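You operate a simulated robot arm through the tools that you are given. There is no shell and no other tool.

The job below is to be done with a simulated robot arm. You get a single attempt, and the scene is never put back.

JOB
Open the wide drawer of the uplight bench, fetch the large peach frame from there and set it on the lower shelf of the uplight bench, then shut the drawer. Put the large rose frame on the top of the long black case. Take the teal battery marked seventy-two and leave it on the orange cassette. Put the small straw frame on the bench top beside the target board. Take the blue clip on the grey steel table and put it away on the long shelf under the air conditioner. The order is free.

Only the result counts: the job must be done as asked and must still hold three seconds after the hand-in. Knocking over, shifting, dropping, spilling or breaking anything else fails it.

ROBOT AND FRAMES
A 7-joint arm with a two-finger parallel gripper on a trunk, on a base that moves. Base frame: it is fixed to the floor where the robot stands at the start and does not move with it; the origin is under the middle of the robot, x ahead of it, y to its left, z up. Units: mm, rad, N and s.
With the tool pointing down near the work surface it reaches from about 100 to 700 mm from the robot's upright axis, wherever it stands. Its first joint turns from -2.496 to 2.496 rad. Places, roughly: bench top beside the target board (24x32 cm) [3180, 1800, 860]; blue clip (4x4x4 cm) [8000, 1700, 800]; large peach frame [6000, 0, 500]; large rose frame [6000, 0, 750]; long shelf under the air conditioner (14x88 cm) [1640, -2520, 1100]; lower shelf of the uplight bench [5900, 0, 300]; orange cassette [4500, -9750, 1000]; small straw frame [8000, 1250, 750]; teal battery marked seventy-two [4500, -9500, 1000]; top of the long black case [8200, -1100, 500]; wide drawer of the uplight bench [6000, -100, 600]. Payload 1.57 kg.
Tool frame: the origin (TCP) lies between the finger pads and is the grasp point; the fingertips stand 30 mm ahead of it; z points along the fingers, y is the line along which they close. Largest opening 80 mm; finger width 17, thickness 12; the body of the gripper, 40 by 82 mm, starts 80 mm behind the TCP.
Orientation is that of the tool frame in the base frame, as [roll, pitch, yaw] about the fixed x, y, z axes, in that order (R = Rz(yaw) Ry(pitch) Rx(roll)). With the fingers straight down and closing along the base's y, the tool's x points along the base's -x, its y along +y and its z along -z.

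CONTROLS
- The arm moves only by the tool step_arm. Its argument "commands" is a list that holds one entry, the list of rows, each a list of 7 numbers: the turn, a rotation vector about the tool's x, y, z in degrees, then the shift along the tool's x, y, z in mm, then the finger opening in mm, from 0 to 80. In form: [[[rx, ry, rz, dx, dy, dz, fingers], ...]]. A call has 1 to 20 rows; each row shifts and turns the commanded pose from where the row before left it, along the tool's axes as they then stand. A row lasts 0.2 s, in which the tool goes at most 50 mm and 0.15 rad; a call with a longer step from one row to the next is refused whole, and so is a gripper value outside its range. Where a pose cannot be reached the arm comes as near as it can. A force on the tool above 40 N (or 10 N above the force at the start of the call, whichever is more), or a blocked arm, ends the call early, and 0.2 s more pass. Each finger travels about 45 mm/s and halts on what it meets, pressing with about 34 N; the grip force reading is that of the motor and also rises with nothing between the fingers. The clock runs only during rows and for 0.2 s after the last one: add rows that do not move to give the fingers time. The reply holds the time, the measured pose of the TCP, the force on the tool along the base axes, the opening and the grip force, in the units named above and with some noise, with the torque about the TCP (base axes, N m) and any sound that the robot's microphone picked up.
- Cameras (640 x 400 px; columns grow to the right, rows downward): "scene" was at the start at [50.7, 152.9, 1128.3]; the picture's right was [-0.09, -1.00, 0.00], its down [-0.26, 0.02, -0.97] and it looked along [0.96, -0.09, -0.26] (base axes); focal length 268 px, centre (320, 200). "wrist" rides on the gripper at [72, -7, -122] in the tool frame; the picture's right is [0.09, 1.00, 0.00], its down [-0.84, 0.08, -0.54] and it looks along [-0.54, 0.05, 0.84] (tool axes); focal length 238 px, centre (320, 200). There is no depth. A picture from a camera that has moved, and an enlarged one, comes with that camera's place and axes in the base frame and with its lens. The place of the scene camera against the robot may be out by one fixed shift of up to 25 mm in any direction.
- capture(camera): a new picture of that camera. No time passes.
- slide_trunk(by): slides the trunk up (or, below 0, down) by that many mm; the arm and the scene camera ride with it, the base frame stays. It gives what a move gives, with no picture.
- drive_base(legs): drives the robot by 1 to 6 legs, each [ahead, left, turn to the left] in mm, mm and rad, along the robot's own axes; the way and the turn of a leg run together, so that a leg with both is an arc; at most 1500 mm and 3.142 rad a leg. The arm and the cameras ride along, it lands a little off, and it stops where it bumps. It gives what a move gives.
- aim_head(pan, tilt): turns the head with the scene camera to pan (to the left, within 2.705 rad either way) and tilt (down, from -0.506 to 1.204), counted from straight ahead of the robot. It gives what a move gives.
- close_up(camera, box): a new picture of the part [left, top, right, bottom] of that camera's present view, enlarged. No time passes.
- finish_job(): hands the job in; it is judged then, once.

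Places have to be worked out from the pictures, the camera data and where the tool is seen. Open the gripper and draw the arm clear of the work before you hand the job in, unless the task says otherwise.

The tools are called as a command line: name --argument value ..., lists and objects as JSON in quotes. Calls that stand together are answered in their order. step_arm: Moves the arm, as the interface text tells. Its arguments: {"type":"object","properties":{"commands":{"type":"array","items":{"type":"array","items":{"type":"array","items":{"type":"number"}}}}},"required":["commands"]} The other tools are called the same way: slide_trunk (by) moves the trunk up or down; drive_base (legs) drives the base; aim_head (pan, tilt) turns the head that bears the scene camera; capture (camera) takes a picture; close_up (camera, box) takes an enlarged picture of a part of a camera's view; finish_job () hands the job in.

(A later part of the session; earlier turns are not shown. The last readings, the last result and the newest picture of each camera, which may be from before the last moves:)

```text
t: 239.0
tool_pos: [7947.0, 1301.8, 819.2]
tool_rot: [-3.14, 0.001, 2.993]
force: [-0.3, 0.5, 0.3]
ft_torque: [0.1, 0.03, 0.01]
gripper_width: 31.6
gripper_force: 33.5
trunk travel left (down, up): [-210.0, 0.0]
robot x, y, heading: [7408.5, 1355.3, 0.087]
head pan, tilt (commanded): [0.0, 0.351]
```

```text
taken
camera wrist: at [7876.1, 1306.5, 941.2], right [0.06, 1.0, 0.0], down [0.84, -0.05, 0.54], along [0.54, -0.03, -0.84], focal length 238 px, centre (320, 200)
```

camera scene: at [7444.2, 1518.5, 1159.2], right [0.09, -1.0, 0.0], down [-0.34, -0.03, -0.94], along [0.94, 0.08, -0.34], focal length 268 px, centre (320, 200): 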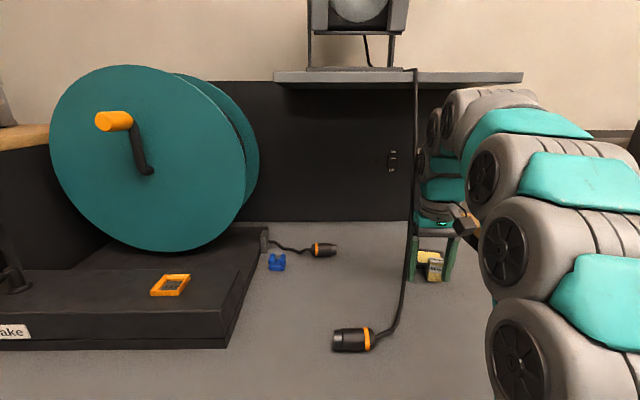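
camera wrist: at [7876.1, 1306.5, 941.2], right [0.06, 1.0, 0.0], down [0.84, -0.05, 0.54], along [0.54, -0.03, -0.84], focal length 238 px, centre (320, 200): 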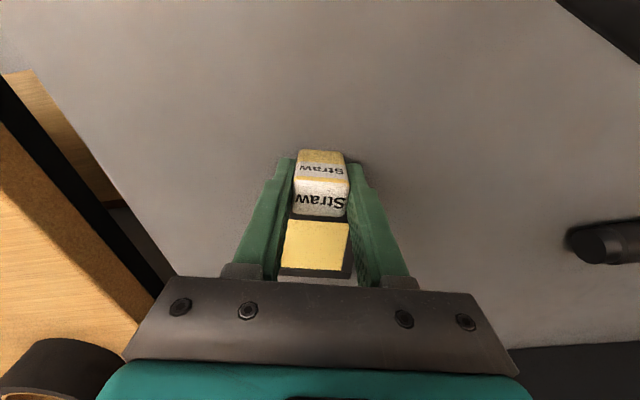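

Gripped the straw frame. Lifting it a little, backing away and pulling the arm in.

step_arm --commands '[[[0, 0, 0, 0, 0, -8, 10], [0, 0, 0, 10, 0, -12, 10]]]'

drive_base --legs '[[-380, 0, 0]]'

step_arm --commands '[[[0, 0, -6.4, 0, 0, 0, 10], [0, 0, -6.5, 0, 0, 0, 10], [0, 0, 0, 40, 0, -10, 10], [0, 0, 0, 40, 0, -10, 10], [0, 0, 0, 40, 0, 0, 10]]]'

aim_head --pan 1.9 --tilt 0.3

capture --camera "scene"

aim_head --pan 2.65 --tilt 0.3

capture --camera "scene"

```text
t: 239.6
tool_pos: [7938.7, 1303.9, 839.6]
tool_rot: [-3.14, 0.001, 2.993]
force: [-0.1, 0.0, -1.5]
ft_torque: [-0.02, 0.06, -0.01]
gripper_width: 31.4
gripper_force: 33.6
trunk travel left (down, up): [-210.0, 0.0]
robot x, y, heading: [7405.9, 1352.3, 0.086]
head pan, tilt (commanded): [0.0, 0.351]
```

```text
t: 242.1
tool_pos: [7553.1, 1271.4, 840.4]
tool_rot: [-3.139, 0.001, 2.995]
force: [-0.2, 0.1, -1.7]
ft_torque: [0.0, 0.04, 0.0]
gripper_width: 31.5
gripper_force: 33.6
trunk travel left (down, up): [-210.0, 0.0]
robot x, y, heading: [7021.9, 1322.2, 0.083]
head pan, tilt (commanded): [0.0, 0.351]
```

```text
t: 243.3
tool_pos: [7435.3, 1263.8, 860.9]
tool_rot: [-3.141, -0.003, -3.062]
force: [0.2, -0.5, -1.8]
ft_torque: [0.0, 0.05, 0.02]
gripper_width: 31.3
gripper_force: 34.1
trunk travel left (down, up): [-210.0, 0.0]
robot x, y, heading: [7023.2, 1320.1, 0.083]
head pan, tilt (commanded): [0.0, 0.351]
```

```text
t: 245.1
tool_pos: [7434.4, 1261.7, 859.7]
tool_rot: [-3.14, 0.0, -3.063]
force: [0.6, -0.2, -1.3]
ft_torque: [-0.01, 0.01, 0.03]
gripper_width: 31.3
gripper_force: 34.1
trunk travel left (down, up): [-210.0, 0.0]
robot x, y, heading: [7020.6, 1319.9, 0.088]
head pan, tilt (commanded): [1.901, 0.3]
```

```text
taken
camera scene: at [6928.7, 1562.2, 1163.9], right [0.91, 0.41, 0.0], down [0.12, -0.27, -0.96], along [-0.39, 0.87, -0.3], focal length 268 px, centre (320, 200)
```

scene: 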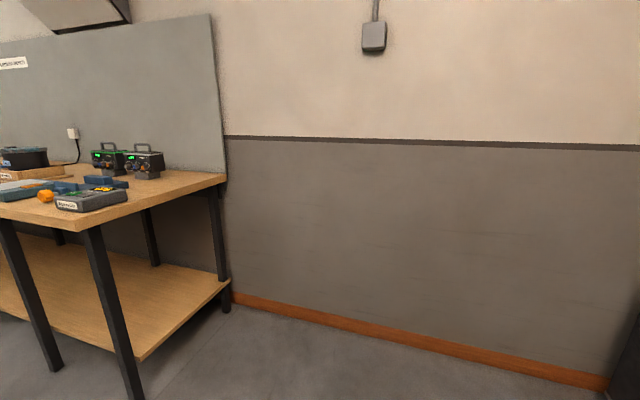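

```text
t: 246.2
tool_pos: [7435.6, 1261.9, 859.9]
tool_rot: [-3.14, 0.0, -3.062]
force: [0.0, 0.5, -1.2]
ft_torque: [-0.01, 0.01, 0.0]
gripper_width: 31.5
gripper_force: 34.2
trunk travel left (down, up): [-210.0, 0.0]
robot x, y, heading: [7019.9, 1323.8, 0.089]
head pan, tilt (commanded): [2.649, 0.3]
```

```text
taken
camera scene: at [6880.7, 1513.7, 1163.9], right [0.39, 0.92, 0.0], down [0.27, -0.12, -0.96], along [-0.88, 0.38, -0.3], focal length 268 px, centre (320, 200)
```

scene: 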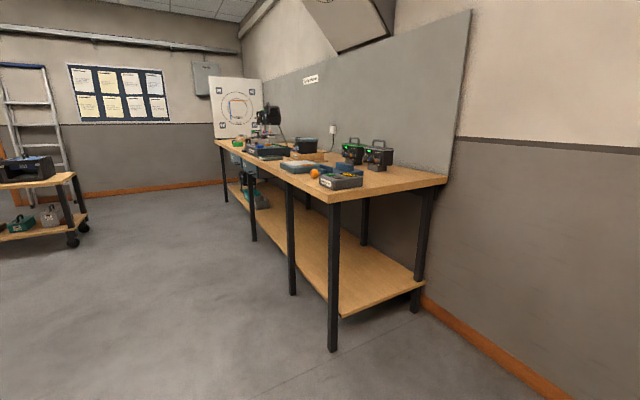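

The left bench with the target board at its far end is visible (front edge y≈1950 near x=5900 to ≈1690 at x=3180). I'll turn to face it and strafe left along it.

drive_base --legs '[[0, 0, 1.569], [0, 1300, 0], [0, 1100, 0]]'

aim_head --pan 0.6 --tilt 0.3

capture --camera "scene"

```text
t: 261.9
tool_pos: [4670.4, 1518.2, 861.5]
tool_rot: [-3.141, 0.0, -1.497]
force: [-0.1, 0.2, -1.3]
ft_torque: [-0.09, 0.01, 0.0]
gripper_width: 31.2
gripper_force: 34.1
trunk travel left (down, up): [-210.0, 0.0]
robot x, y, heading: [4610.7, 1106.1, 1.647]
head pan, tilt (commanded): [2.649, 0.3]
```

```text
t: 263.9
tool_pos: [4670.4, 1518.3, 859.7]
tool_rot: [-3.14, 0.0, -1.497]
force: [0.1, 0.4, -1.1]
ft_torque: [-0.05, 0.03, 0.01]
gripper_width: 31.5
gripper_force: 34.3
trunk travel left (down, up): [-210.0, 0.0]
robot x, y, heading: [4614.4, 1104.5, 1.653]
head pan, tilt (commanded): [0.6, 0.3]
```

```text
taken
camera scene: at [4413.9, 1126.7, 1163.9], right [0.78, 0.63, 0.0], down [0.19, -0.23, -0.96], along [-0.6, 0.74, -0.3], focal length 268 px, centre (320, 200)
```

scene: 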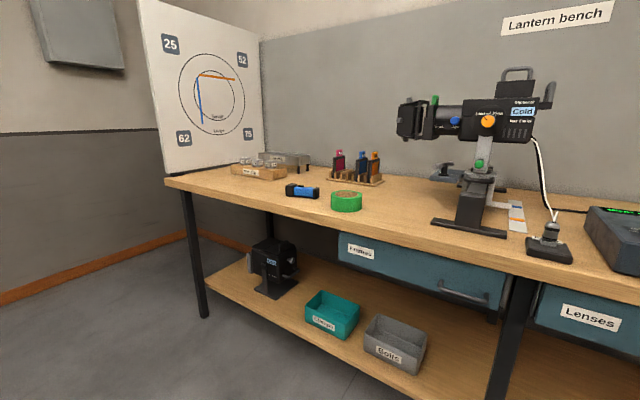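

The "Lantern bench": target board at the left end. I'll strafe further left and look closely at the area beside the board.

drive_base --legs '[[0, 1100, 0]]'

aim_head --pan 0.35 --tilt 0.35

capture --camera "scene"

close_up --camera "scene" --box '[140, 120, 460, 320]'

```text
t: 269.6
tool_pos: [3560.1, 1427.3, 860.7]
tool_rot: [-3.141, -0.001, -1.494]
force: [1.0, 1.7, -0.5]
ft_torque: [-0.05, 0.03, 0.01]
gripper_width: 31.5
gripper_force: 33.8
trunk travel left (down, up): [-210.0, 0.0]
robot x, y, heading: [3494.6, 1011.6, 1.657]
head pan, tilt (commanded): [0.6, 0.3]
```

```text
t: 270.4
tool_pos: [3559.3, 1426.1, 860.6]
tool_rot: [-3.141, -0.001, -1.495]
force: [-0.8, -0.2, -1.0]
ft_torque: [-0.08, -0.01, -0.03]
gripper_width: 31.6
gripper_force: 33.8
trunk travel left (down, up): [-210.0, 0.0]
robot x, y, heading: [3501.1, 1013.0, 1.655]
head pan, tilt (commanded): [0.351, 0.351]
```

```text
taken
camera scene: at [3322.6, 1045.8, 1159.2], right [0.91, 0.42, 0.0], down [0.15, -0.31, -0.94], along [-0.4, 0.85, -0.34], focal length 268 px, centre (320, 200)
```

scene: 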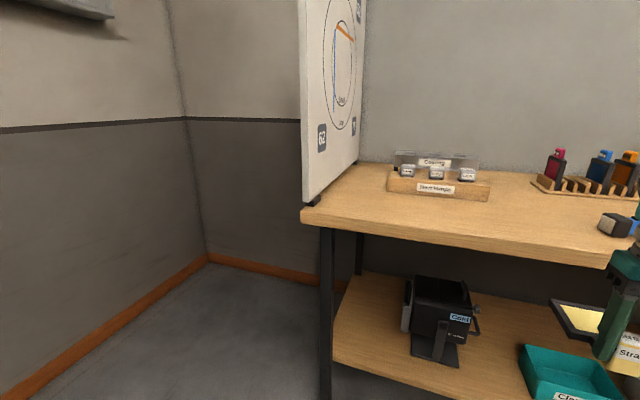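

```text
2.00 times, centred on (300, 220) of scene
camera zoom: at [3322.6, 1045.8, 1159.2], right [0.91, 0.42, 0.0], down [0.15, -0.31, -0.94], along [-0.4, 0.85, -0.34], focal length 536 px, centre (360, 160)
```

zoom: 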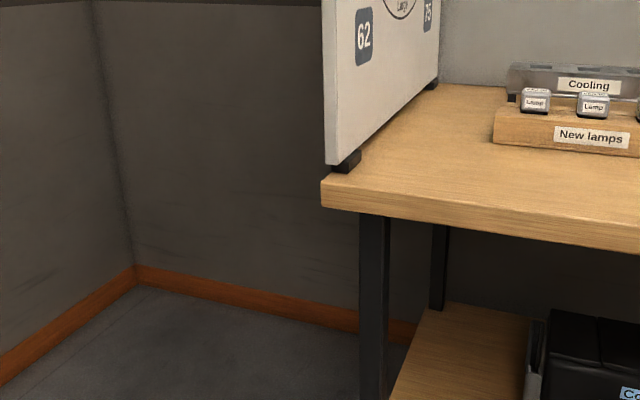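

The free spot is in front of the "New lamps" tray, beside the board; bench top appears around z≈860. I need to check how high the arm can hold the frame: raising the tool here.

step_arm --commands '[[[0, 0, 0, 0, 0, -20, 10], [0, 0, 0, 0, 0, -20, 10], [0, 0, 0, 0, 0, -20, 10], [0, 0, 0, 0, 0, -20, 10]]]'

capture --camera "wrist"

```text
t: 271.4
tool_pos: [3558.4, 1426.4, 890.2]
tool_rot: [-3.139, 0.001, -1.496]
force: [0.6, 0.2, -1.2]
ft_torque: [-0.05, -0.01, -0.02]
gripper_width: 31.4
gripper_force: 33.9
out of reach, approached as far as the arm can: row 2, 3, 4
trunk travel left (down, up): [-210.0, 0.0]
robot x, y, heading: [3498.4, 1011.5, 1.657]
head pan, tilt (commanded): [0.351, 0.351]
```

```text
taken
camera wrist: at [3570.9, 1355.3, 1012.6], right [-0.99, -0.17, 0.0], down [-0.14, 0.83, 0.54], along [-0.09, 0.54, -0.84], focal length 238 px, centre (320, 200)
```

wrist: 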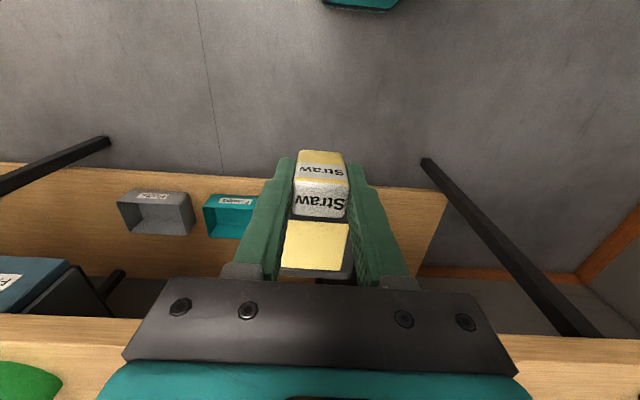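

The arm tops out at TCP z≈890 with a vertical tool, so I can't set the frame on an ~855 mm bench this way. I'll go back to the steel table, set the straw frame down, and regrasp it with a tilted tool, which gains height.

drive_base --legs '[[0, -1300, 0], [0, -1200, 0], [0, -1020, 0], [0, 0, -1.569]]'

aim_head --pan 0.0 --tilt 0.4

capture --camera "scene"

```text
t: 292.2
tool_pos: [7409.6, 1269.3, 890.2]
tool_rot: [-3.139, 0.001, -3.032]
force: [0.0, -0.7, -1.3]
ft_torque: [-0.03, 0.09, 0.0]
gripper_width: 31.5
gripper_force: 34.0
trunk travel left (down, up): [-210.0, 0.0]
robot x, y, heading: [6992.7, 1314.8, 0.118]
head pan, tilt (commanded): [0.351, 0.351]
```

```text
t: 293.0
tool_pos: [7409.2, 1268.6, 891.0]
tool_rot: [-3.139, 0.002, -3.034]
force: [0.6, -0.4, -1.4]
ft_torque: [-0.02, 0.06, -0.02]
gripper_width: 31.4
gripper_force: 33.9
trunk travel left (down, up): [-210.0, 0.0]
robot x, y, heading: [6994.8, 1314.9, 0.112]
head pan, tilt (commanded): [0.0, 0.4]
```

```text
taken
camera scene: at [7026.6, 1480.4, 1154.7], right [0.12, -0.99, 0.0], down [-0.39, -0.05, -0.92], along [0.91, 0.11, -0.39], focal length 268 px, centre (320, 200)
```

scene: 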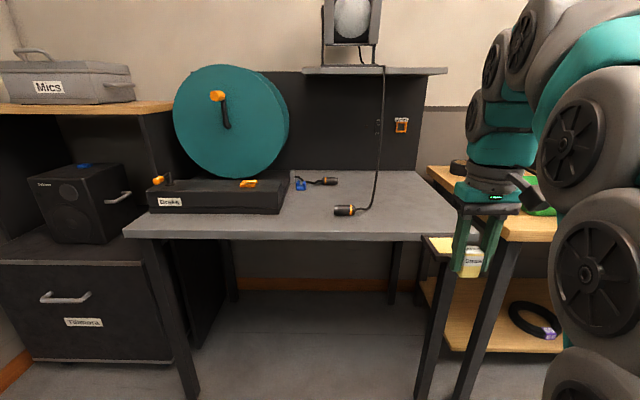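

Free area near the table's right front. I'll square up, approach and set the straw frame down there.

drive_base --legs '[[0, 15, -0.028], [285, 0, 0]]'

step_arm --commands '[[[0, 0, 0, -25, 0, 10, 10], [0, 0, 0, -25, 0, 10, 10], [0, 0, 0, 0, 0, 10, 10]]]'

capture --camera "wrist"

capture --camera "scene"

```text
t: 295.4
tool_pos: [7696.1, 1296.2, 890.3]
tool_rot: [-3.139, 0.001, -3.064]
force: [0.7, -0.5, -1.0]
ft_torque: [-0.01, 0.09, 0.0]
gripper_width: 31.8
gripper_force: 34.2
trunk travel left (down, up): [-210.0, 0.0]
robot x, y, heading: [7282.1, 1357.1, 0.08]
head pan, tilt (commanded): [0.0, 0.4]
```

```text
t: 296.2
tool_pos: [7747.3, 1299.7, 860.2]
tool_rot: [-3.14, 0.001, -3.064]
force: [1.1, 0.4, -0.8]
ft_torque: [-0.01, 0.07, -0.01]
gripper_width: 31.7
gripper_force: 33.5
trunk travel left (down, up): [-210.0, 0.0]
robot x, y, heading: [7281.7, 1356.2, 0.082]
head pan, tilt (commanded): [0.0, 0.4]
```

```text
taken
camera wrist: at [7675.1, 1287.7, 982.4], right [-0.17, 0.99, 0.0], down [0.83, 0.14, 0.54], along [0.54, 0.09, -0.84], focal length 238 px, centre (320, 200)
```

wrist: 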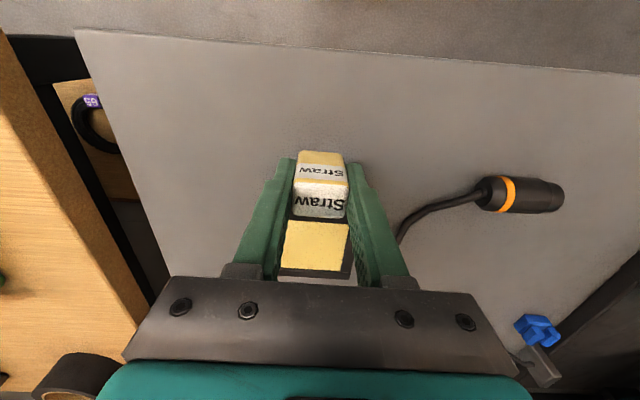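

```text
taken
camera scene: at [7319.7, 1519.4, 1154.7], right [0.08, -1.0, 0.0], down [-0.39, -0.03, -0.92], along [0.92, 0.08, -0.39], focal length 268 px, centre (320, 200)
```

scene: 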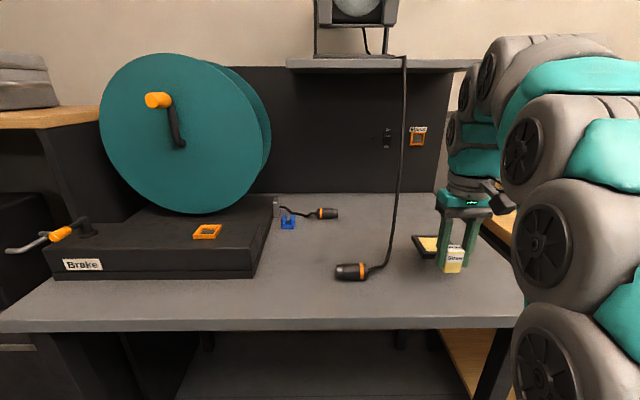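

The frame is over a clear part of the table. Lowering to set it down.

step_arm --commands '[[[0, 0, 0, 0, 0, 25, 10], [0, 0, 0, 0, 0, 8, 10], [0, 0, 0, 0, 0, 4, 10], [0, 0, 0, 0, 0, 0, 10]]]'

step_arm --commands '[[[0, 0, 0, 0, 0, 1.5, 10], [0, 0, 0, 0, 0, 1.5, 10], [0, 0, 0, 0, 0, 0, 10]]]'

```text
t: 297.2
tool_pos: [7745.5, 1300.3, 822.6]
tool_rot: [3.141, 0.001, -3.065]
force: [-1.3, -0.3, -1.3]
ft_torque: [0.0, 0.04, 0.01]
gripper_width: 31.4
gripper_force: 33.9
trunk travel left (down, up): [-210.0, 0.0]
robot x, y, heading: [7284.1, 1352.6, 0.083]
head pan, tilt (commanded): [0.0, 0.4]
```

```text
t: 298.0
tool_pos: [7746.9, 1299.5, 820.1]
tool_rot: [-3.141, 0.002, -3.065]
force: [0.8, -0.1, -1.5]
ft_torque: [-0.02, 0.05, 0.0]
gripper_width: 31.6
gripper_force: 33.9
trunk travel left (down, up): [-210.0, 0.0]
robot x, y, heading: [7281.2, 1352.4, 0.087]
head pan, tilt (commanded): [0.0, 0.4]
```

step_arm --commands '[[[0, 0, 0, 0, 0, 1.5, 10], [0, 0, 0, 0, 0, 1.0, 10], [0, 0, 0, 0, 0, 0, 10]]]'

```text
t: 298.8
tool_pos: [7745.7, 1299.2, 820.1]
tool_rot: [-3.138, 0.005, -3.067]
force: [1.2, -0.3, 18.2]
ft_torque: [0.29, -0.48, -0.02]
gripper_width: 31.4
gripper_force: 34.1
trunk travel left (down, up): [-210.0, 0.0]
robot x, y, heading: [7283.8, 1352.5, 0.086]
head pan, tilt (commanded): [0.0, 0.4]
```

Set down. I'll release, rise, and tilt the tool 45°, then test how high this posture can reach.

step_arm --commands '[[[0, 0, 0, 0, 0, 0, 40], [0, 0, 0, 0, 0, 0, 60], [0, 0, 0, 0, 0, 0, 60], [0, 0, 0, 0, 0, -25, 60], [0, 0, 0, 15, 0, -25, 60], [0, -7.5, 0, 0, 0, 0, 60], [0, -7.5, 0, 0, 0, 0, 60], [0, -7.5, 0, 0, 0, 0, 60], [0, -7.5, 0, 0, 0, 0, 60], [0, -7.5, 0, 0, 0, 0, 60], [0, -7.5, 0, 0, 0, 0, 60]]]'

step_arm --commands '[[[0, 0, 0, -21, 0, -21, 60], [0, 0, 0, -21, 0, -21, 60], [0, 0, 0, -21, 0, -21, 60]]]'

capture --camera "wrist"

capture --camera "scene"

```text
t: 301.2
tool_pos: [7732.1, 1299.1, 868.2]
tool_rot: [-3.138, 0.788, -3.064]
force: [0.7, -0.1, 0.1]
ft_torque: [-0.01, 0.03, -0.02]
gripper_width: 60.0
gripper_force: 0.0
trunk travel left (down, up): [-210.0, 0.0]
robot x, y, heading: [7278.6, 1355.1, 0.083]
head pan, tilt (commanded): [0.0, 0.4]
```

```text
t: 302.0
tool_pos: [7730.9, 1300.0, 957.8]
tool_rot: [-3.141, 0.787, -3.064]
force: [-0.2, -0.4, 0.5]
ft_torque: [0.01, -0.02, -0.01]
gripper_width: 60.1
gripper_force: 0.2
trunk travel left (down, up): [-210.0, 0.0]
robot x, y, heading: [7285.4, 1354.4, 0.089]
head pan, tilt (commanded): [0.0, 0.4]
```

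```text
taken
camera wrist: at [7593.8, 1282.1, 992.7], right [-0.14, 0.99, -0.07], down [0.2, 0.09, 0.97], along [0.97, 0.12, -0.21], focal length 238 px, centre (320, 200)
```

wrist: 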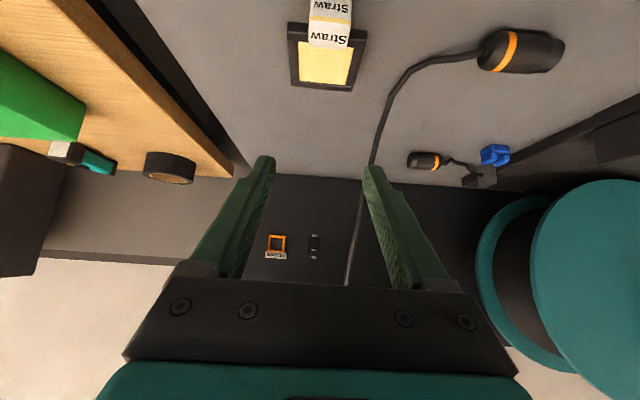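

```text
taken
camera scene: at [7319.6, 1519.4, 1154.7], right [0.08, -1.0, 0.0], down [-0.39, -0.03, -0.92], along [0.92, 0.08, -0.39], focal length 268 px, centre (320, 200)
```

scene: 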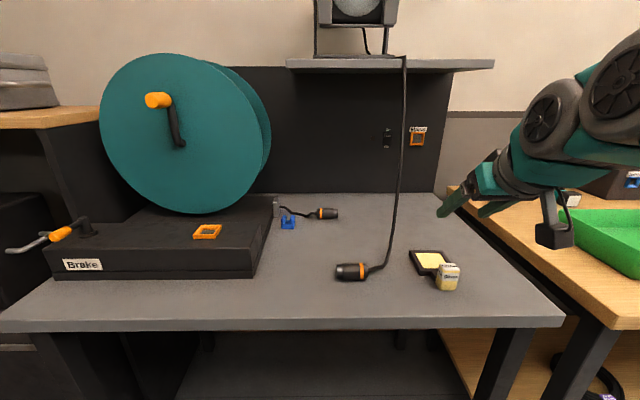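

45° tilt reaches at least z=958, plenty. Now lower onto the straw block with the tilted tool.

step_arm --commands '[[[0, 0, 0, 24, -0.5, 26.2, 60], [0, 0, 0, 24, -0.5, 26.2, 60], [0, 0, 0, 24, -0.5, 26.2, 60]]]'

capture --camera "wrist"

close_up --camera "scene" --box '[380, 190, 540, 310]'

```text
t: 302.8
tool_pos: [7736.8, 1296.3, 849.9]
tool_rot: [-3.138, 0.789, -3.063]
force: [0.2, -0.4, 0.4]
ft_torque: [0.0, -0.04, 0.0]
gripper_width: 60.2
gripper_force: 0.1
trunk travel left (down, up): [-210.0, 0.0]
robot x, y, heading: [7279.8, 1354.4, 0.087]
head pan, tilt (commanded): [0.0, 0.4]
```

```text
taken
camera wrist: at [7600.5, 1280.1, 885.3], right [-0.14, 0.99, -0.07], down [0.2, 0.09, 0.98], along [0.97, 0.12, -0.21], focal length 238 px, centre (320, 200)
```

wrist: 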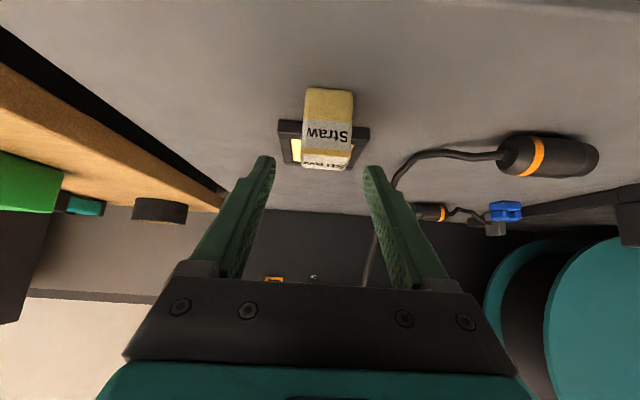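

```text
3.33 times, centred on (460, 250) of scene
camera zoom: at [7319.5, 1519.4, 1154.7], right [0.08, -1.0, 0.0], down [-0.39, -0.03, -0.92], along [0.92, 0.08, -0.39], focal length 892 px, centre (-147, 33)
```

zoom: 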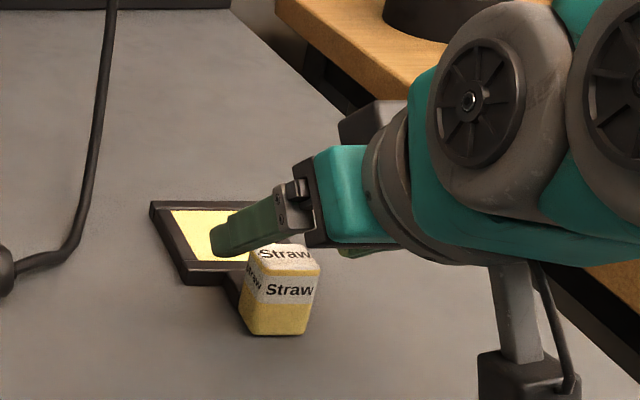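

Alignment is good (2–3 mm to the left needed). Final descent and grip.

step_arm --commands '[[[0, 0, 0, 12, 1.3, 12, 60], [0, 0, 0, 12, 1.3, 12, 60], [0, 0, 0, 0, 0, 0, 30], [0, 0, 0, 0, 0, 0, 10], [0, 0, 0, 0, 0, 0, 10], [0, 0, 0, 0, 0, 0, 10]]]'

step_arm --commands '[[[0, 0, 0, -7, 0, -7, 10], [0, 0, 0, -14, 0, -14, 10], [0, 0, 0, -21, 0, -21, 10], [0, 0, 0, -21, 0, -21, 10]]]'

close_up --camera "scene" --box '[380, 150, 540, 270]'

capture --camera "wrist"

```text
t: 304.2
tool_pos: [7736.9, 1299.9, 816.4]
tool_rot: [-3.138, 0.786, -3.063]
force: [-0.2, -0.6, -0.5]
ft_torque: [0.02, -0.09, -0.04]
gripper_width: 31.3
gripper_force: 33.2
trunk travel left (down, up): [-210.0, 0.0]
robot x, y, heading: [7284.7, 1357.9, 0.085]
head pan, tilt (commanded): [0.0, 0.4]
```

```text
t: 305.2
tool_pos: [7737.4, 1299.0, 903.9]
tool_rot: [-3.138, 0.788, -3.064]
force: [0.0, -0.3, -1.6]
ft_torque: [-0.02, 0.03, -0.01]
gripper_width: 31.3
gripper_force: 34.1
trunk travel left (down, up): [-210.0, 0.0]
robot x, y, heading: [7280.3, 1352.0, 0.081]
head pan, tilt (commanded): [0.0, 0.4]
```

```text
3.33 times, centred on (460, 210) of scene
camera zoom: at [7319.6, 1519.4, 1154.7], right [0.08, -1.0, 0.0], down [-0.39, -0.03, -0.92], along [0.92, 0.08, -0.39], focal length 892 px, centre (-147, 167)
```

zoom: 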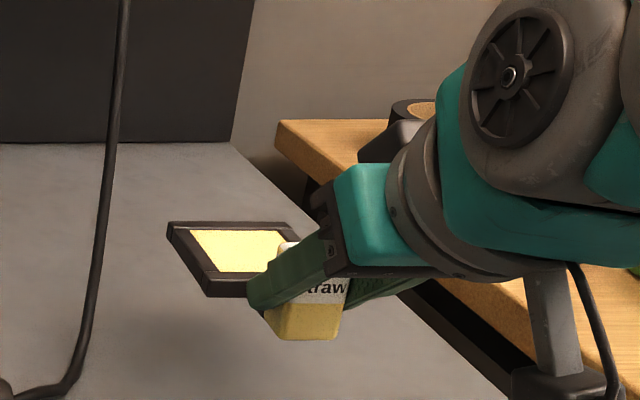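

```text
taken
camera wrist: at [7600.7, 1282.1, 939.1], right [-0.14, 0.99, -0.07], down [0.2, 0.1, 0.97], along [0.97, 0.12, -0.21], focal length 238 px, centre (320, 200)
```

wrist: 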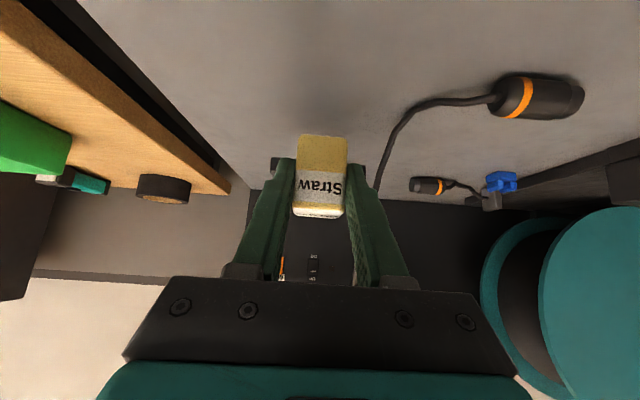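

Held level with the 45° tool. Raising, backing out and travelling to the lantern bench.

step_arm --commands '[[[0, 0, 0, -17.5, 0, -17.5, 10], [0, 0, 0, -17.5, 0, -17.5, 10]]]'

drive_base --legs '[[-290, 0, 0], [0, 0, 1.569], [0, 1400, 0], [0, 1300, 0], [0, 1180, 0]]'

aim_head --pan 0.0 --tilt 0.35

capture --camera "scene"

capture --camera "wrist"

```text
t: 305.8
tool_pos: [7737.7, 1299.2, 956.2]
tool_rot: [-3.138, 0.788, -3.065]
force: [-0.2, 0.7, -1.3]
ft_torque: [0.01, 0.04, -0.02]
gripper_width: 31.3
gripper_force: 34.2
trunk travel left (down, up): [-210.0, 0.0]
robot x, y, heading: [7281.1, 1353.0, 0.09]
head pan, tilt (commanded): [0.0, 0.4]
```

```text
t: 329.7
tool_pos: [3215.3, 1537.7, 955.9]
tool_rot: [-3.138, 0.788, -1.52]
force: [-0.3, -0.5, -0.6]
ft_torque: [-0.09, 0.01, -0.01]
gripper_width: 31.5
gripper_force: 34.4
trunk travel left (down, up): [-210.0, 0.0]
robot x, y, heading: [3144.5, 1082.6, 1.632]
head pan, tilt (commanded): [0.0, 0.4]
```

```text
t: 330.4
tool_pos: [3214.1, 1537.7, 954.6]
tool_rot: [-3.137, 0.789, -1.521]
force: [0.0, -0.3, -1.5]
ft_torque: [-0.09, 0.0, 0.01]
gripper_width: 31.3
gripper_force: 34.0
trunk travel left (down, up): [-210.0, 0.0]
robot x, y, heading: [3151.1, 1083.1, 1.629]
head pan, tilt (commanded): [0.0, 0.351]
```

```text
taken
camera scene: at [3002.3, 1129.7, 1159.2], right [1.0, 0.06, 0.0], down [0.02, -0.34, -0.94], along [-0.05, 0.94, -0.34], focal length 268 px, centre (320, 200)
```

scene: 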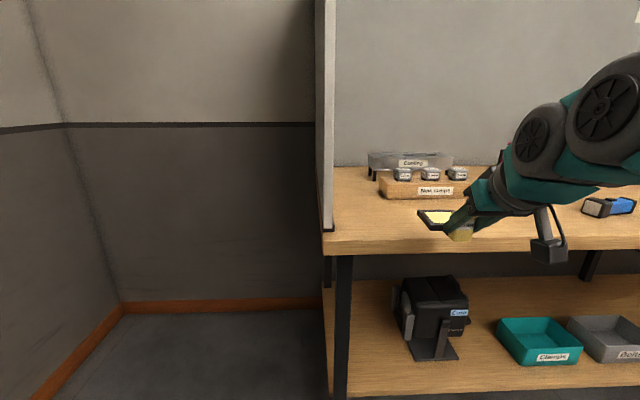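

```text
taken
camera wrist: at [3228.3, 1401.5, 990.4], right [-0.99, -0.11, -0.07], down [-0.09, 0.2, 0.98], along [-0.1, 0.97, -0.21], focal length 238 px, centre (320, 200)
```

wrist: 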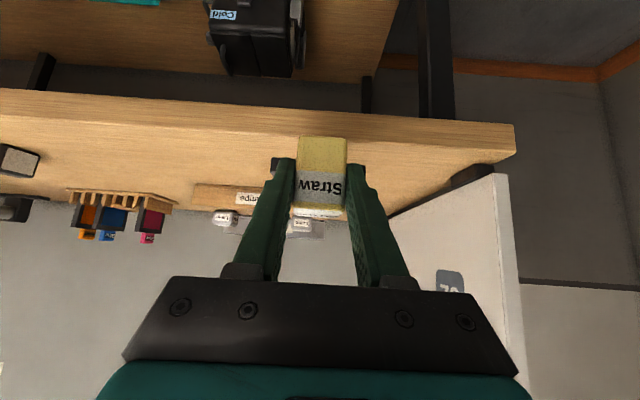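

Good view of the target spot. Zooming to measure the bench edge and surrounding items.

close_up --camera "scene" --box '[310, 140, 550, 290]'

close_up --camera "wrist" --box '[340, 80, 540, 205]'

```text
2.67 times, centred on (430, 215) of scene
camera zoom: at [3002.3, 1129.7, 1159.2], right [1.0, 0.06, 0.0], down [0.02, -0.34, -0.94], along [-0.05, 0.94, -0.34], focal length 714 px, centre (27, 160)
```

zoom: 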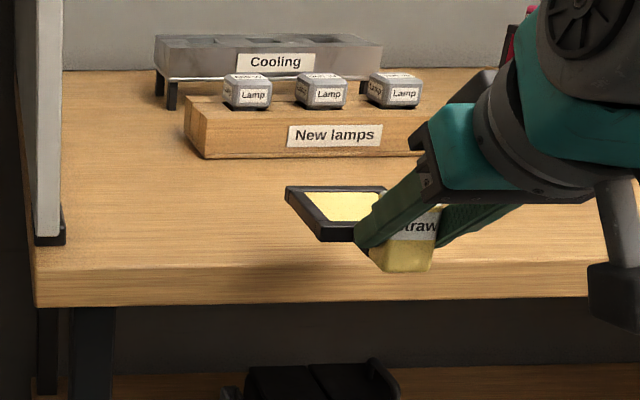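

```text
3.20 times, centred on (440, 142) of wrist
camera zoom: at [3228.3, 1401.5, 990.4], right [-0.99, -0.11, -0.07], down [-0.09, 0.2, 0.98], along [-0.1, 0.97, -0.21], focal length 763 px, centre (-64, 384)
```

zoom: 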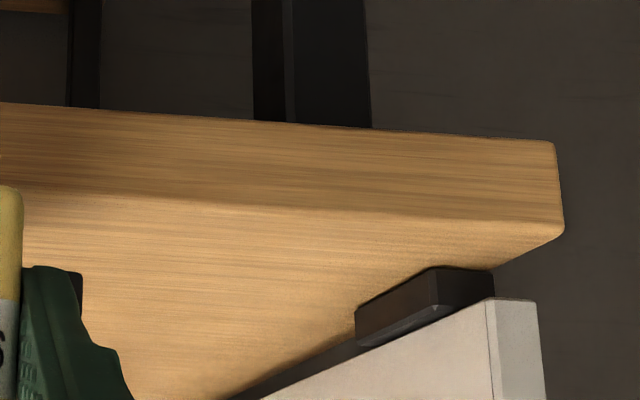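

Bench top z≈850, front edge y≈1675 here; lamp tray starts at y≈1945. I'll square up and move the frame in over the free spot.

drive_base --legs '[[0, 0, 0.026], [195, 0, 0]]'

capture --camera "wrist"

close_up --camera "scene" --box '[310, 140, 550, 290]'

```text
t: 332.3
tool_pos: [3186.1, 1737.7, 955.4]
tool_rot: [-3.139, 0.786, -1.49]
force: [-0.5, -0.2, -0.7]
ft_torque: [-0.07, -0.02, 0.0]
gripper_width: 31.1
gripper_force: 34.0
trunk travel left (down, up): [-210.0, 0.0]
robot x, y, heading: [3131.6, 1281.7, 1.658]
head pan, tilt (commanded): [0.0, 0.351]
```

```text
taken
camera wrist: at [3202.4, 1601.2, 990.4], right [-0.99, -0.14, -0.07], down [-0.1, 0.2, 0.98], along [-0.13, 0.97, -0.21], focal length 238 px, centre (320, 200)
```

wrist: 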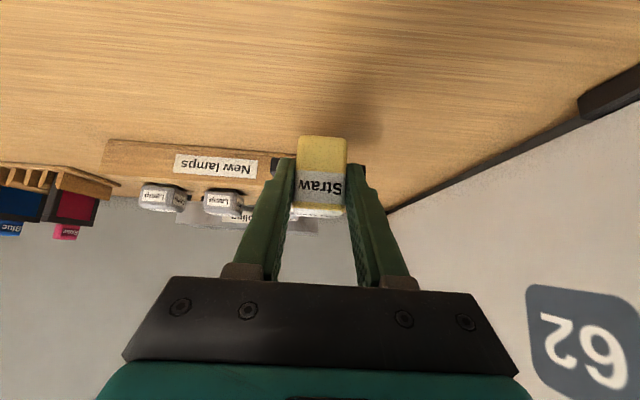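

```text
2.67 times, centred on (430, 215) of scene
camera zoom: at [2984.5, 1322.8, 1159.2], right [1.0, 0.09, 0.0], down [0.03, -0.34, -0.94], along [-0.08, 0.94, -0.34], focal length 714 px, centre (27, 160)
```

zoom: 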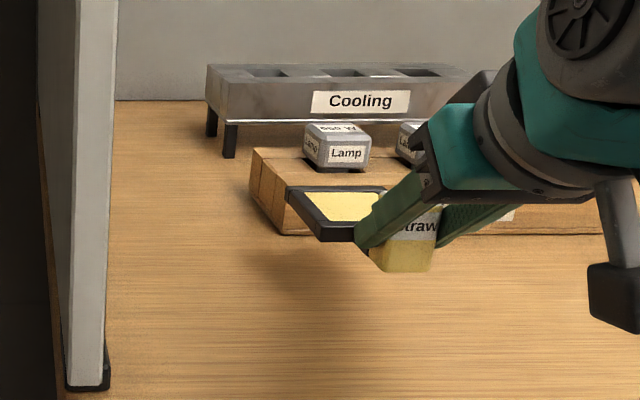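

Positioned over the free wood, with the tray ~90 mm beyond the plate. Lowering.

step_arm --commands '[[[0, 0, 0, 17.7, 0, 17.7, 10], [0, 0, 0, 17.7, 0, 17.7, 10], [0, 0, 0, 5, 0, 5, 10], [0, 0, 0, 0, 0, 0, 10]]]'

close_up --camera "scene" --box '[310, 140, 550, 290]'

```text
t: 333.3
tool_pos: [3185.4, 1736.8, 897.9]
tool_rot: [-3.139, 0.787, -1.49]
force: [-0.3, 0.2, -1.3]
ft_torque: [-0.07, 0.0, 0.02]
gripper_width: 31.4
gripper_force: 34.3
trunk travel left (down, up): [-210.0, 0.0]
robot x, y, heading: [3129.4, 1283.8, 1.653]
head pan, tilt (commanded): [0.0, 0.351]
```

```text
2.67 times, centred on (430, 215) of scene
camera zoom: at [2984.5, 1322.8, 1159.2], right [1.0, 0.09, 0.0], down [0.03, -0.34, -0.94], along [-0.08, 0.94, -0.34], focal length 714 px, centre (27, 160)
```

zoom: 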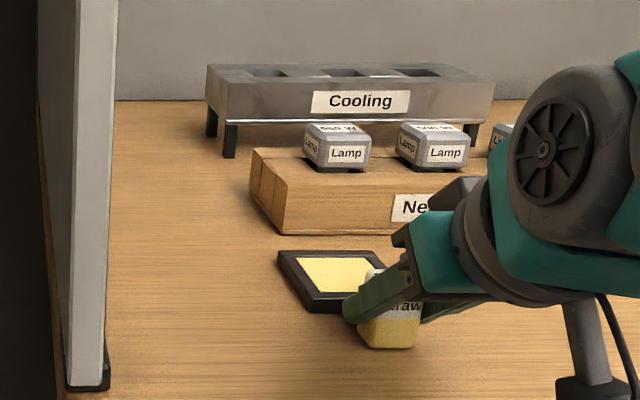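

Very near the surface. Continuing in small steps.

step_arm --commands '[[[0, 0, 0, 1.4, 0, 1.4, 10], [0, 0, 0, 1.4, 0, 1.4, 10], [0, 0, 0, 0, 0, 0, 10]]]'

close_up --camera "scene" --box '[390, 210, 510, 285]'

```text
t: 334.1
tool_pos: [3184.9, 1737.2, 897.1]
tool_rot: [-3.139, 0.791, -1.492]
force: [5.2, 1.8, 29.0]
ft_torque: [0.28, 0.14, -0.06]
gripper_width: 31.7
gripper_force: 34.0
trunk travel left (down, up): [-210.0, 0.0]
robot x, y, heading: [3126.5, 1282.0, 1.662]
head pan, tilt (commanded): [0.0, 0.351]
```

```text
5.33 times, centred on (450, 248) of scene
camera zoom: at [2984.7, 1322.0, 1159.7], right [1.0, 0.09, 0.0], down [0.03, -0.34, -0.94], along [-0.08, 0.94, -0.34], focal length 1428 px, centre (-373, -53)
```

zoom: 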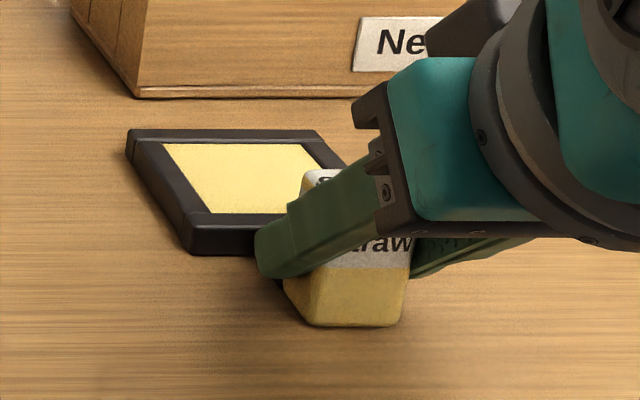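

Contact at z≈897 (bench top ≈862). Releasing and retreating along the tool axis.

step_arm --commands '[[[0, 0, 0, -0.8, 0, -0.8, 10], [0, 0, 0, 0, 0, 0, 40], [0, 0, 0, 0, 0, 0, 60], [0, 0, 0, 0, 0, 0, 60], [0, 0, 0, 0, 0, -20, 60], [0, 0, 0, 0, 0, -30, 60], [0, 0, 0, 0, 0, -30, 60]]]'

capture --camera "wrist"

close_up --camera "scene" --box '[310, 140, 550, 290]'

```text
t: 335.7
tool_pos: [3188.1, 1679.3, 949.9]
tool_rot: [-3.137, 0.786, -1.488]
force: [-0.1, 0.9, -0.6]
ft_torque: [0.03, 0.03, 0.01]
gripper_width: 59.9
gripper_force: 0.0
trunk travel left (down, up): [-210.0, 0.0]
robot x, y, heading: [3126.7, 1282.0, 1.658]
head pan, tilt (commanded): [0.0, 0.351]
```

```text
taken
camera wrist: at [3206.2, 1543.5, 985.1], right [-0.99, -0.14, -0.07], down [-0.1, 0.2, 0.97], along [-0.13, 0.97, -0.21], focal length 238 px, centre (320, 200)
```

wrist: 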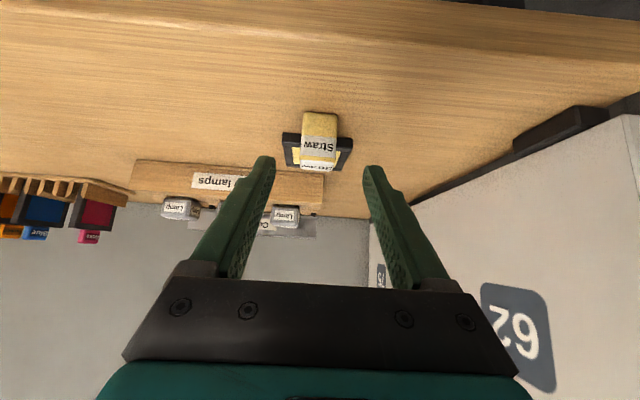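

```text
2.67 times, centred on (430, 215) of scene
camera zoom: at [2984.5, 1322.8, 1159.2], right [1.0, 0.09, 0.0], down [0.03, -0.34, -0.94], along [-0.08, 0.94, -0.34], focal length 714 px, centre (27, 160)
```

zoom: 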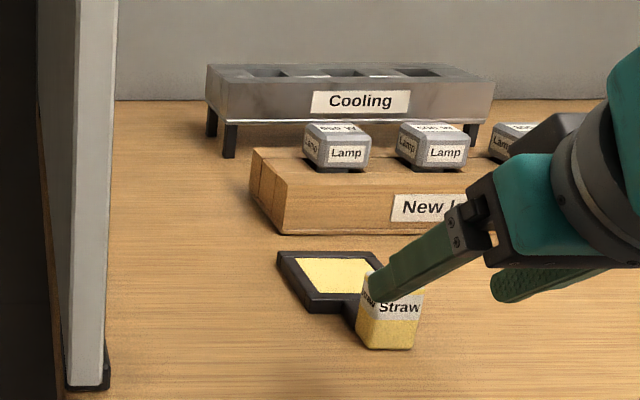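

The straw frame is placed beside the target board. Before fetching the clip (goes to a 1100 mm shelf), I'll back away and test how high the arm reaches with this 45° tilt.

drive_base --legs '[[-400, 0, 0]]'

step_arm --commands '[[[0, 0, 0, -28, 0, -28, 60], [0, 0, 0, -28, 0, -28, 60], [0, 0, 0, -28, 0, -28, 60], [0, 0, 0, -28, 0, -28, 60], [0, 0, 0, -28, 0, -28, 60], [0, 0, 0, -28, 0, -28, 60]]]'

```text
t: 338.2
tool_pos: [3222.9, 1282.7, 949.4]
tool_rot: [-3.139, 0.787, -1.49]
force: [-0.6, 0.6, -0.1]
ft_torque: [0.02, 0.02, -0.02]
gripper_width: 59.8
gripper_force: 0.1
trunk travel left (down, up): [-210.0, 0.0]
robot x, y, heading: [3165.6, 882.3, 1.655]
head pan, tilt (commanded): [0.0, 0.351]
```

```text
t: 339.6
tool_pos: [3223.2, 1284.0, 1153.3]
tool_rot: [-3.138, 0.792, -1.487]
force: [0.2, 0.3, -0.1]
ft_torque: [-0.03, 0.01, -0.01]
gripper_width: 59.9
gripper_force: 0.2
out of reach, approached as far as the arm can: row 6
trunk travel left (down, up): [-210.0, 0.0]
robot x, y, heading: [3165.3, 889.0, 1.666]
head pan, tilt (commanded): [0.0, 0.351]
```

Excellent: 45° tilt reaches z≈1153. I'll lower the arm to a travel height and drive back to the steel table for the clip (wrist views put it at ≈(7955, 1646)).

step_arm --commands '[[[0, 0, 0, 28, 0, 28, 60], [0, 0, 0, 28, 0, 28, 60], [0, 0, 0, 28, 0, 28, 60], [0, 0, 0, 28, 0, 28, 60], [0, 0, 0, 28, 0, 28, 60]]]'

drive_base --legs '[[0, -1300, 0], [0, -1300, 0], [0, -1190, 0], [0, 0, -1.569], [0, 430, 0]]'

aim_head --pan 0.0 --tilt 0.4

capture --camera "scene"

```text
t: 340.8
tool_pos: [3223.6, 1278.8, 954.3]
tool_rot: [-3.139, 0.786, -1.49]
force: [-0.6, 0.5, 0.4]
ft_torque: [0.0, 0.03, -0.02]
gripper_width: 59.7
gripper_force: 0.0
trunk travel left (down, up): [-210.0, 0.0]
robot x, y, heading: [3164.9, 884.1, 1.658]
head pan, tilt (commanded): [0.0, 0.351]
```

```text
t: 365.0
tool_pos: [7264.9, 1568.9, 954.6]
tool_rot: [-3.14, 0.784, -3.035]
force: [0.5, 1.1, 0.7]
ft_torque: [-0.05, 0.01, -0.02]
gripper_width: 60.0
gripper_force: 0.1
trunk travel left (down, up): [-210.0, 0.0]
robot x, y, heading: [6868.2, 1616.9, 0.11]
head pan, tilt (commanded): [0.0, 0.351]
```

```text
t: 365.6
tool_pos: [7264.7, 1567.5, 954.4]
tool_rot: [-3.139, 0.787, -3.034]
force: [-0.4, 0.2, 0.4]
ft_torque: [-0.01, 0.0, -0.01]
gripper_width: 59.8
gripper_force: 0.1
trunk travel left (down, up): [-210.0, 0.0]
robot x, y, heading: [6866.0, 1619.8, 0.113]
head pan, tilt (commanded): [0.0, 0.4]
```

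```text
taken
camera scene: at [6901.6, 1782.0, 1154.7], right [0.11, -0.99, 0.0], down [-0.39, -0.04, -0.92], along [0.92, 0.1, -0.39], focal length 268 px, centre (320, 200)
```

scene: 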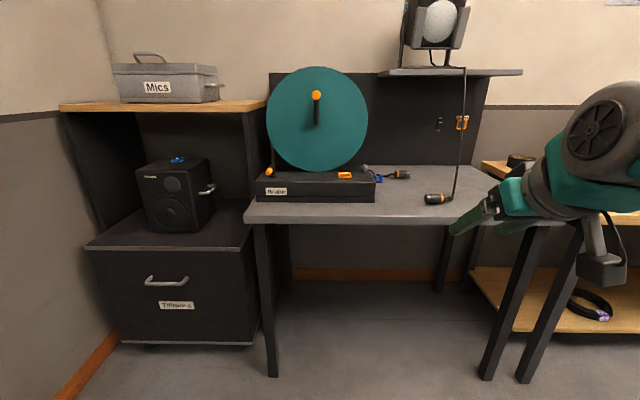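

Clip visible by the reel base. Squaring up and driving closer.

drive_base --legs '[[0, 26, -0.026], [460, 0, 0]]'

capture --camera "wrist"

capture --camera "scene"

```text
t: 368.8
tool_pos: [7713.8, 1624.1, 954.6]
tool_rot: [-3.138, 0.786, -3.059]
force: [0.3, 0.7, -0.1]
ft_torque: [-0.03, 0.05, 0.0]
gripper_width: 59.8
gripper_force: 0.1
trunk travel left (down, up): [-210.0, 0.0]
robot x, y, heading: [7319.3, 1683.3, 0.088]
head pan, tilt (commanded): [0.0, 0.4]
```

```text
taken
camera wrist: at [7577.2, 1606.9, 989.8], right [-0.14, 0.99, -0.07], down [0.2, 0.1, 0.97], along [0.97, 0.13, -0.21], focal length 238 px, centre (320, 200)
```

wrist: 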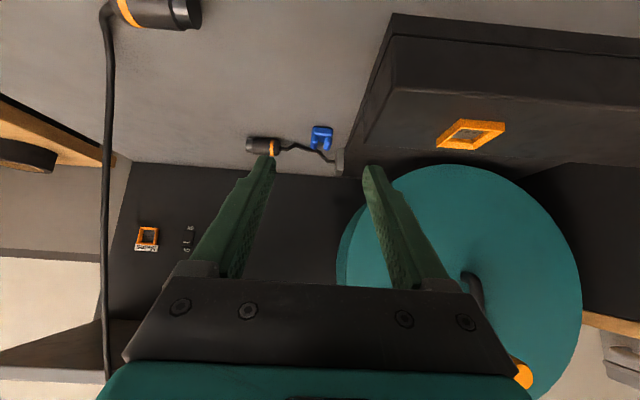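

```text
taken
camera scene: at [7355.0, 1847.2, 1154.7], right [0.09, -1.0, 0.0], down [-0.39, -0.03, -0.92], along [0.92, 0.08, -0.39], focal length 268 px, centre (320, 200)
```

scene: 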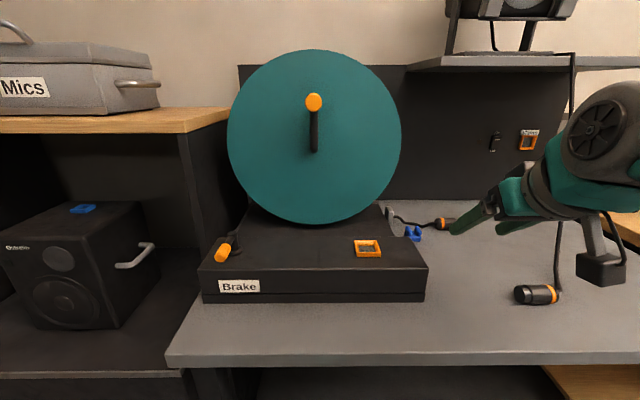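

Another blue clip lies on the speaker (not ours). Zooming in on the clip on the steel table.

close_up --camera "wrist" --box '[230, 90, 390, 190]'

close_up --camera "scene" --box '[360, 180, 480, 270]'

```text
4.00 times, centred on (310, 140) of wrist
camera zoom: at [7577.2, 1606.9, 989.8], right [-0.14, 0.99, -0.07], down [0.2, 0.1, 0.97], along [0.97, 0.13, -0.21], focal length 953 px, centre (360, 440)
```

zoom: 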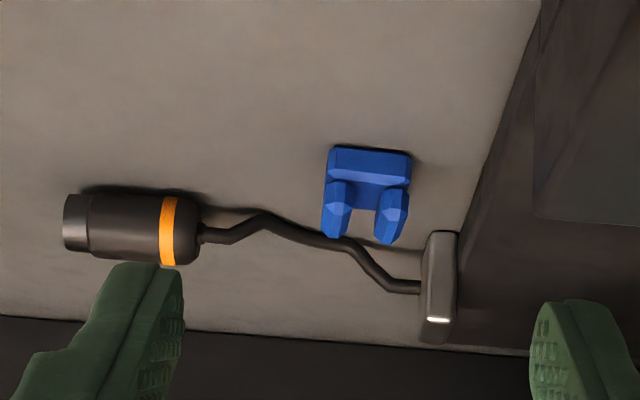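

```text
4.44 times, centred on (420, 225) of scene
camera zoom: at [7355.0, 1847.2, 1154.7], right [0.09, -1.0, 0.0], down [-0.39, -0.03, -0.92], along [0.92, 0.08, -0.39], focal length 1190 px, centre (-124, 89)
```

zoom: 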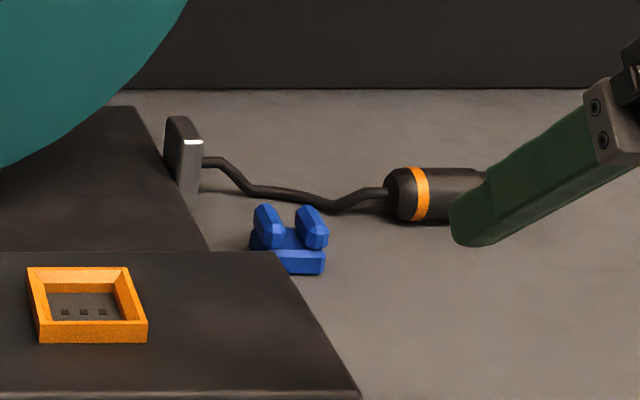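

The clip is a U-shape ~35 mm wide with its front at (7947, 1652); the reel box side is at y≈1700, so I'll use a 50 mm opening. Driving 90 mm closer first.

drive_base --legs '[[90, 0, 0]]'

step_arm --commands '[[[0, 0, 0, 0, 3, 30, 50], [0, 0, 0, 0, 3, 35, 50], [0, 0, 0, 0, 0, 35, 50]]]'

capture --camera "wrist"

close_up --camera "wrist" --box '[250, 90, 410, 190]'

```text
t: 369.8
tool_pos: [7801.2, 1631.7, 955.4]
tool_rot: [-3.138, 0.785, -3.058]
force: [1.0, -0.7, -0.5]
ft_torque: [0.0, -0.03, -0.01]
gripper_width: 59.9
gripper_force: 0.0
trunk travel left (down, up): [-210.0, 0.0]
robot x, y, heading: [7403.1, 1687.9, 0.089]
head pan, tilt (commanded): [0.0, 0.4]
```

```text
t: 370.6
tool_pos: [7870.3, 1645.3, 885.2]
tool_rot: [-3.14, 0.787, -3.061]
force: [0.2, 0.5, 0.5]
ft_torque: [0.03, -0.03, -0.01]
gripper_width: 49.8
gripper_force: 0.1
trunk travel left (down, up): [-210.0, 0.0]
robot x, y, heading: [7404.3, 1692.3, 0.093]
head pan, tilt (commanded): [0.0, 0.4]
```

```text
taken
camera wrist: at [7734.5, 1627.6, 920.4], right [-0.14, 0.99, -0.07], down [0.2, 0.1, 0.98], along [0.97, 0.13, -0.21], focal length 238 px, centre (320, 200)
```

wrist: 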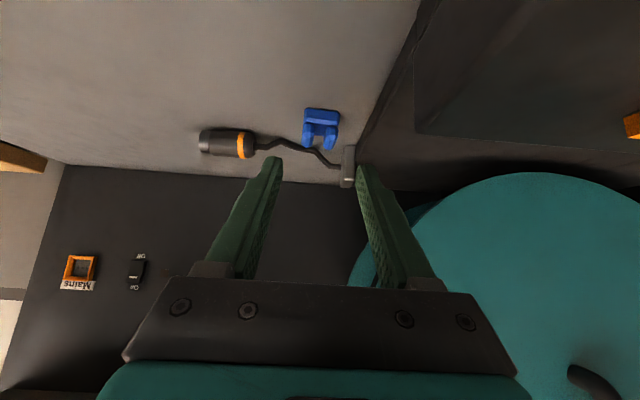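

```text
4.00 times, centred on (330, 140) of wrist
camera zoom: at [7734.5, 1627.6, 920.4], right [-0.14, 0.99, -0.07], down [0.2, 0.1, 0.98], along [0.97, 0.13, -0.21], focal length 953 px, centre (280, 440)
```

zoom: 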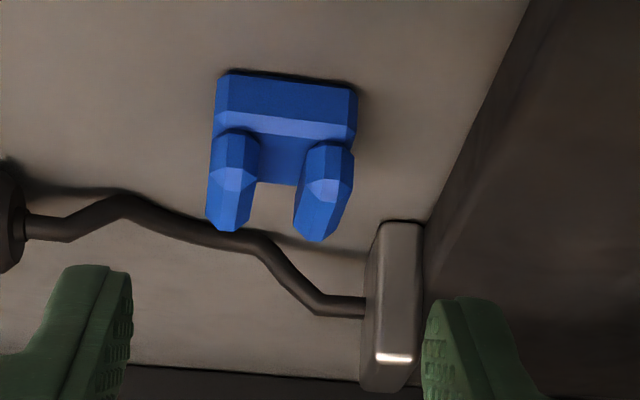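

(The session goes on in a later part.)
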